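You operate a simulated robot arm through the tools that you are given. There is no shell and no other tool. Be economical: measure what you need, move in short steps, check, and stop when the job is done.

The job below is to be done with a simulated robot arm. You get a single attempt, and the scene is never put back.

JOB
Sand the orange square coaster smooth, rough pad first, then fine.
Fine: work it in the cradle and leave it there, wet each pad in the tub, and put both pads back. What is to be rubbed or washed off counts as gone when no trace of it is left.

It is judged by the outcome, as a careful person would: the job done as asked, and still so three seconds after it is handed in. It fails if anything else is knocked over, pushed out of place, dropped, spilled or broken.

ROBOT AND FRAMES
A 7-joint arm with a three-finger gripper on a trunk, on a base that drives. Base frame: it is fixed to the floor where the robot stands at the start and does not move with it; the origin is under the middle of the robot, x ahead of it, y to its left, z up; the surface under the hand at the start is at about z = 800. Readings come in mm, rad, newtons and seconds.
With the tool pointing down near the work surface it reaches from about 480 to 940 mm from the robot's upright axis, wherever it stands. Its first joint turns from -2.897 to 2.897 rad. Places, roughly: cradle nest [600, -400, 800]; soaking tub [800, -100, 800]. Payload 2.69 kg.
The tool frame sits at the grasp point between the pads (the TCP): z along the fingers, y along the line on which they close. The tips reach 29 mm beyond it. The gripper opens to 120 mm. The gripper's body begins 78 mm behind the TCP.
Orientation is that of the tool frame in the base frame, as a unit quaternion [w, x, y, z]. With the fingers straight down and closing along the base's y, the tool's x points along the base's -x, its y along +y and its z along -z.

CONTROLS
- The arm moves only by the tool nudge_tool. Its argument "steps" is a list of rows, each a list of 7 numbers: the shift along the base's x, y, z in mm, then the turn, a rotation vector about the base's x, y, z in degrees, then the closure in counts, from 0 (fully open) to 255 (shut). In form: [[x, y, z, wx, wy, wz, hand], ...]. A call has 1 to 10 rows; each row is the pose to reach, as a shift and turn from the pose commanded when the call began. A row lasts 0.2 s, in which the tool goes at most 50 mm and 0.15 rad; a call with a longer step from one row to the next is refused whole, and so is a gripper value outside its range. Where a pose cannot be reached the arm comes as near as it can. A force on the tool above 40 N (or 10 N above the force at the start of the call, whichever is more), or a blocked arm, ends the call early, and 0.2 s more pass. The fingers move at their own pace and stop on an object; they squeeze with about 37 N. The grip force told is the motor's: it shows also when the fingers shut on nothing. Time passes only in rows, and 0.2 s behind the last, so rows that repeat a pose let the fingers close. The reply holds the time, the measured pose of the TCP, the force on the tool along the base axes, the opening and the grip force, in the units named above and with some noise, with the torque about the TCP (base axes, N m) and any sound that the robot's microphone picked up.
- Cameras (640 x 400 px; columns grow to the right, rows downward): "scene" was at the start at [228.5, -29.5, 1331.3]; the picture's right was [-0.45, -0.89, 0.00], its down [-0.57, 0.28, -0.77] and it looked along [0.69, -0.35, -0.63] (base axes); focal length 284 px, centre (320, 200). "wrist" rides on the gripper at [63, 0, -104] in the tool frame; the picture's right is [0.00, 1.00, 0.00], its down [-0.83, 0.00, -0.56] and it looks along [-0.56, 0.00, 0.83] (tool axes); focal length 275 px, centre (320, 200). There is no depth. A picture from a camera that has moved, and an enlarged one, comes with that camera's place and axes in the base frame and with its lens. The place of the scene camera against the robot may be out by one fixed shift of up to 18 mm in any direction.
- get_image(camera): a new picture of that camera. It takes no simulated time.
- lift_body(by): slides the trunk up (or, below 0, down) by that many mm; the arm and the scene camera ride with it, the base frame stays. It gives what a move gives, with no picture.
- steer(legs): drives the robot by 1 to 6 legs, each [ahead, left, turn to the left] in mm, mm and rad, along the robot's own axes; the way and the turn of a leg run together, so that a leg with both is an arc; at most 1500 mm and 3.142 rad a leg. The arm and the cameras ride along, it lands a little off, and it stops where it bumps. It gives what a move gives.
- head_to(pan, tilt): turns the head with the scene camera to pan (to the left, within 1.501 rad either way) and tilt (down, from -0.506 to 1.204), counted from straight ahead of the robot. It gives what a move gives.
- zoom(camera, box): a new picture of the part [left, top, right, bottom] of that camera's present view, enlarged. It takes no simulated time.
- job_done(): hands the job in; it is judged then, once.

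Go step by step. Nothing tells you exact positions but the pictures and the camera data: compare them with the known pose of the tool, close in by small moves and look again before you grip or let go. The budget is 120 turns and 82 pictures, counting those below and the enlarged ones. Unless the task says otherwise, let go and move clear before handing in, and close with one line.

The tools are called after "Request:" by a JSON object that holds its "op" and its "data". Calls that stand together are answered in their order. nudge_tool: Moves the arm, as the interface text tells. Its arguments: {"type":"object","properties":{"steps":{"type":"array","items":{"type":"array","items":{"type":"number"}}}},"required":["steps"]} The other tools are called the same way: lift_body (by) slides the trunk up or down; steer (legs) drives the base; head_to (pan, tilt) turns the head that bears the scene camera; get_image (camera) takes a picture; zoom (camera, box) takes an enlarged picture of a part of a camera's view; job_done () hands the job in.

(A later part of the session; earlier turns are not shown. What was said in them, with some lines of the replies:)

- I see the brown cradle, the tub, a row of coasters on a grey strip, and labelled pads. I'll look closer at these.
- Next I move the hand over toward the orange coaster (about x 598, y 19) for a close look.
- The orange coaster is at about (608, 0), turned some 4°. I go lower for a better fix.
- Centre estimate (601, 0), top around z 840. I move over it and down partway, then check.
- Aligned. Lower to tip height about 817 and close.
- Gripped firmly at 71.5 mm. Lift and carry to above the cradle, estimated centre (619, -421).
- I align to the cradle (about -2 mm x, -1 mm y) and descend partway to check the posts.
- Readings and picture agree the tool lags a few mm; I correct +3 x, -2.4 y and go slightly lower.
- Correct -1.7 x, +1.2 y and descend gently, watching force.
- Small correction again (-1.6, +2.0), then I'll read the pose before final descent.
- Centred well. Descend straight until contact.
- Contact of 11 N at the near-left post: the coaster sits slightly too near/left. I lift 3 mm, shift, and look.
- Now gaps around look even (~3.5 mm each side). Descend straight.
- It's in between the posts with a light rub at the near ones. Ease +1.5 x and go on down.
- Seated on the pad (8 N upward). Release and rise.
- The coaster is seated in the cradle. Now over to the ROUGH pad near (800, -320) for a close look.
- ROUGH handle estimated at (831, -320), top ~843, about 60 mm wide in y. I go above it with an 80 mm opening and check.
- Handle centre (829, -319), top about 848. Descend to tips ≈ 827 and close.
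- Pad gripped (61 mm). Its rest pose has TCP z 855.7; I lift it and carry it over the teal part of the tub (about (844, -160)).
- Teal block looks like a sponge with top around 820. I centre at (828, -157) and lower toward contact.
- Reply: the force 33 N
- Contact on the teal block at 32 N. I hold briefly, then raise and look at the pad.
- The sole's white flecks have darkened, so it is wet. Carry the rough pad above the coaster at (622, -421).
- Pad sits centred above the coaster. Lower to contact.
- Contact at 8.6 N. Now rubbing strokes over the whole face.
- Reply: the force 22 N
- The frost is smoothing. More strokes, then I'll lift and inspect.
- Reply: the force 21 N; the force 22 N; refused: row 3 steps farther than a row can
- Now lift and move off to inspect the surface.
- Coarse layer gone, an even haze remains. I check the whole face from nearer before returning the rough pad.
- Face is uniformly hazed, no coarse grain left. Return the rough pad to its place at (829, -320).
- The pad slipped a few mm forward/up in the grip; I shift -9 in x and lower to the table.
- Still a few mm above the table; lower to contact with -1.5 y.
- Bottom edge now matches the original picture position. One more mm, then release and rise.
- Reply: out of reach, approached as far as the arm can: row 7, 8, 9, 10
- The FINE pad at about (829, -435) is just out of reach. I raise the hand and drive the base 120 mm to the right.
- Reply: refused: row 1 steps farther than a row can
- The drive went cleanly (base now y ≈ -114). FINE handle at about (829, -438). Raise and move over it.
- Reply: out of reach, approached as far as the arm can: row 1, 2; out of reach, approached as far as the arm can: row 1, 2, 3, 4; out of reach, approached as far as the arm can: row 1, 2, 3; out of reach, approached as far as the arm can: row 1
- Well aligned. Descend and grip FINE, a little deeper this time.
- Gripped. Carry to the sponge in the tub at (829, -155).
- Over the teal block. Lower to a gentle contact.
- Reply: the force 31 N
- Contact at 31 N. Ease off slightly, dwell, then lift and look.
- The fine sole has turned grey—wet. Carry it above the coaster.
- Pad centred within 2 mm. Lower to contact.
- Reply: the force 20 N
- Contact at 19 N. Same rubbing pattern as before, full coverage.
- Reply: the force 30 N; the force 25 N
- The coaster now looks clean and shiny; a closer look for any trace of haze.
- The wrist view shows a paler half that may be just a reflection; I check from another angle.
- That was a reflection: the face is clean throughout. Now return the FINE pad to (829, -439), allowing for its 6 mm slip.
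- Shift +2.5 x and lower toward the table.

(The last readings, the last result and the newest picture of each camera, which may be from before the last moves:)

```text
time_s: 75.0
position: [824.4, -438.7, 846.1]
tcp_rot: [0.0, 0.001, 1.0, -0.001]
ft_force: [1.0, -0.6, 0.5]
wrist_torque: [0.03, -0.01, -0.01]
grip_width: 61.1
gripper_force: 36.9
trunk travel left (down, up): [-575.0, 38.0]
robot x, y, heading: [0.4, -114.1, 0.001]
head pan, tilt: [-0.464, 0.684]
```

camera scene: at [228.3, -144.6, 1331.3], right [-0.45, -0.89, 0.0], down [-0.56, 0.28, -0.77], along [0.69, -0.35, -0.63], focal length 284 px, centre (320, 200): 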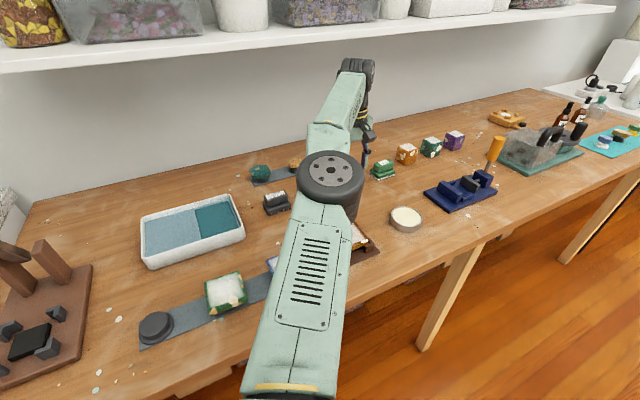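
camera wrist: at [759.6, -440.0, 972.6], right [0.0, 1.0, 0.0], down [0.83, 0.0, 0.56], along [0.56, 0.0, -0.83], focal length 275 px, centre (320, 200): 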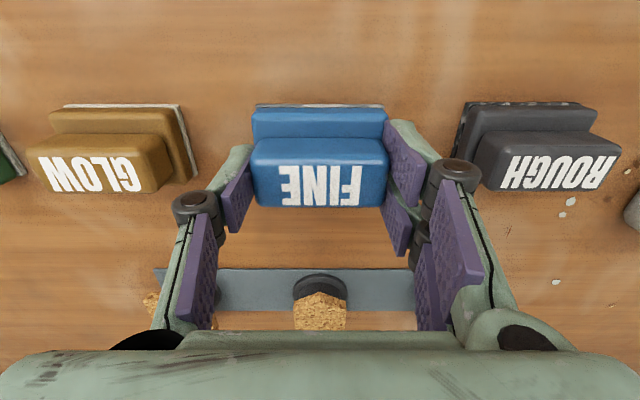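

Request:
{"op": "nudge_tool", "data": {"steps": [[0, 0, -1, 0, 0, 0, 255], [0, 0, -1.5, 0, 0, 0, 255]]}}

```text
time_s: 75.5
position: [824.4, -439.1, 846.8]
tcp_rot: [0.001, 0.001, 1.0, 0.0]
ft_force: [-0.8, -0.3, 6.8]
wrist_torque: [0.26, -0.02, 0.02]
grip_width: 61.1
gripper_force: 37.1
trunk travel left (down, up): [-575.0, 38.0]
robot x, y, heading: [0.9, -114.9, -0.004]
head pan, tilt: [-0.464, 0.684]
```

On the table (7 N). Release, rise and move clear, then check everything.

Request:
{"op": "nudge_tool", "data": {"steps": [[0, 0, 0, 0, 0, 0, 95], [0, 0, 0, 0, 0, 0, 95], [0, 0, 0, 0, 0, 0, 85], [0, 0, 20, 0, 0, 0, 85], [0, 0, 60, 0, 0, 0, 85], [-20, 0, 95, 0, 0, 0, 85], [-60, 15, 115, 0, 0, 0, 85], [-100, 30, 135, 0, 0, 0, 85], [-140, 50, 150, 0, 0, 0, 85], [-170, 85, 160, 0, 0, 0, 85]]}}

Request:
{"op": "nudge_tool", "data": {"steps": [[-30, 35, 10, 0, 0, 0, 85], [-60, 70, 20, 0, 0, 0, 85], [-90, 105, 30, 0, 0, 0, 85], [-90, 105, 30, 0, 0, 0, 85]]}}

Request:
{"op": "get_image", "data": {"camera": "scene"}}

Request:
{"op": "get_image", "data": {"camera": "wrist"}}

```text
time_s: 77.8
position: [654.3, -353.0, 1006.3]
tcp_rot: [0.0, 0.001, 1.0, 0.0]
ft_force: [-0.8, 0.3, 0.0]
wrist_torque: [0.0, -0.03, 0.0]
grip_width: 79.8
gripper_force: 0.0
trunk travel left (down, up): [-575.0, 38.0]
robot x, y, heading: [2.3, -114.8, -0.005]
head pan, tilt: [-0.464, 0.684]
```

```text
time_s: 78.8
position: [565.5, -246.8, 1036.2]
tcp_rot: [0.0, 0.001, 1.0, 0.0]
ft_force: [-0.6, -0.2, 0.1]
wrist_torque: [0.01, 0.03, 0.02]
grip_width: 80.2
gripper_force: 0.0
trunk travel left (down, up): [-575.0, 38.0]
robot x, y, heading: [-2.3, -113.1, -0.004]
head pan, tilt: [-0.464, 0.684]
```

```text
10 pictures are left
camera scene: at [228.3, -144.3, 1331.3], right [-0.45, -0.89, 0.0], down [-0.56, 0.28, -0.77], along [0.69, -0.35, -0.63], focal length 284 px, centre (320, 200)
```

scene: 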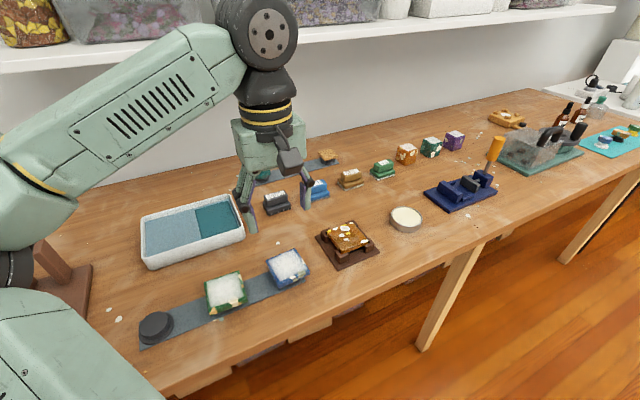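

```text
9 pictures are left
camera wrist: at [501.6, -247.0, 1140.4], right [0.0, 1.0, 0.0], down [0.83, 0.0, 0.56], along [0.56, 0.0, -0.83], focal length 275 px, centre (320, 200)
```

wrist: 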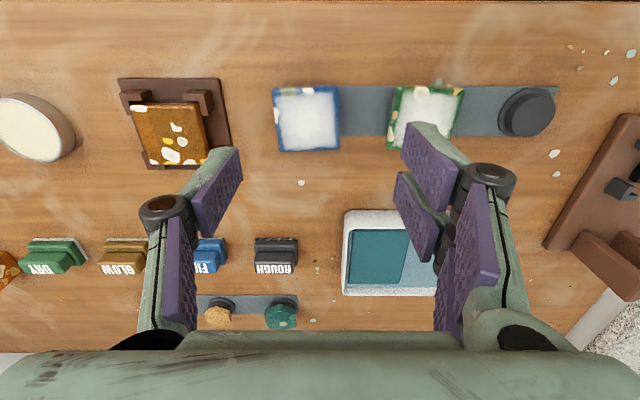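

Request:
{"op": "zoom", "data": {"camera": "wrist", "box": [110, 70, 240, 180]}}

Request:
{"op": "zoom", "data": {"camera": "scene", "box": [310, 205, 390, 275]}}

```text
3.64 times, centred on (175, 125) of wrist
camera zoom: at [501.6, -247.0, 1140.4], right [0.0, 1.0, 0.0], down [0.83, 0.0, 0.56], along [0.56, 0.0, -0.83], focal length 1001 px, centre (847, 473)
```

zoom: 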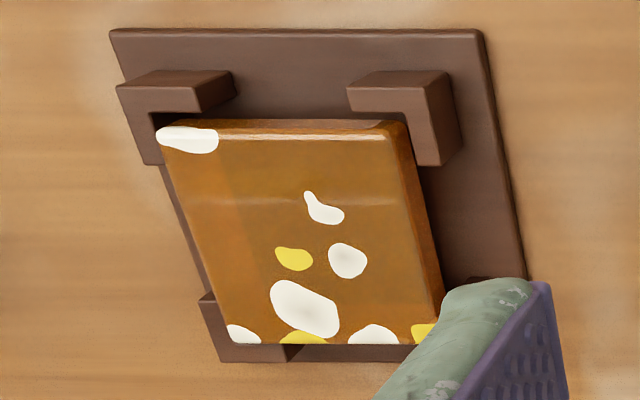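

```text
5.71 times, centred on (350, 240) of scene
camera zoom: at [228.3, -144.3, 1331.3], right [-0.45, -0.89, 0.0], down [-0.56, 0.28, -0.77], along [0.69, -0.35, -0.63], focal length 1625 px, centre (149, -29)
```

zoom: 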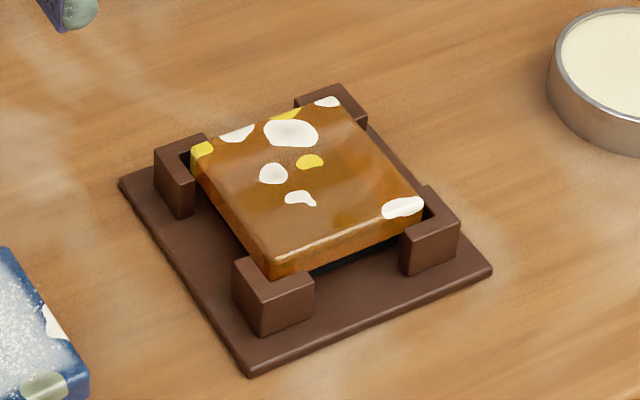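

The coaster is clean and glossy and still in the cradle. Both pads are back in their places, and nothing else has moved.

Request:
{"op": "job_done", "data": {}}

```text
The job is handed in.
```

The orange square coaster is sanded smooth, with the wetted rough pad first and then the wetted fine pad. It is still in the cradle, no trace of roughness or haze showed in the last pictures, and both pads are back in place.
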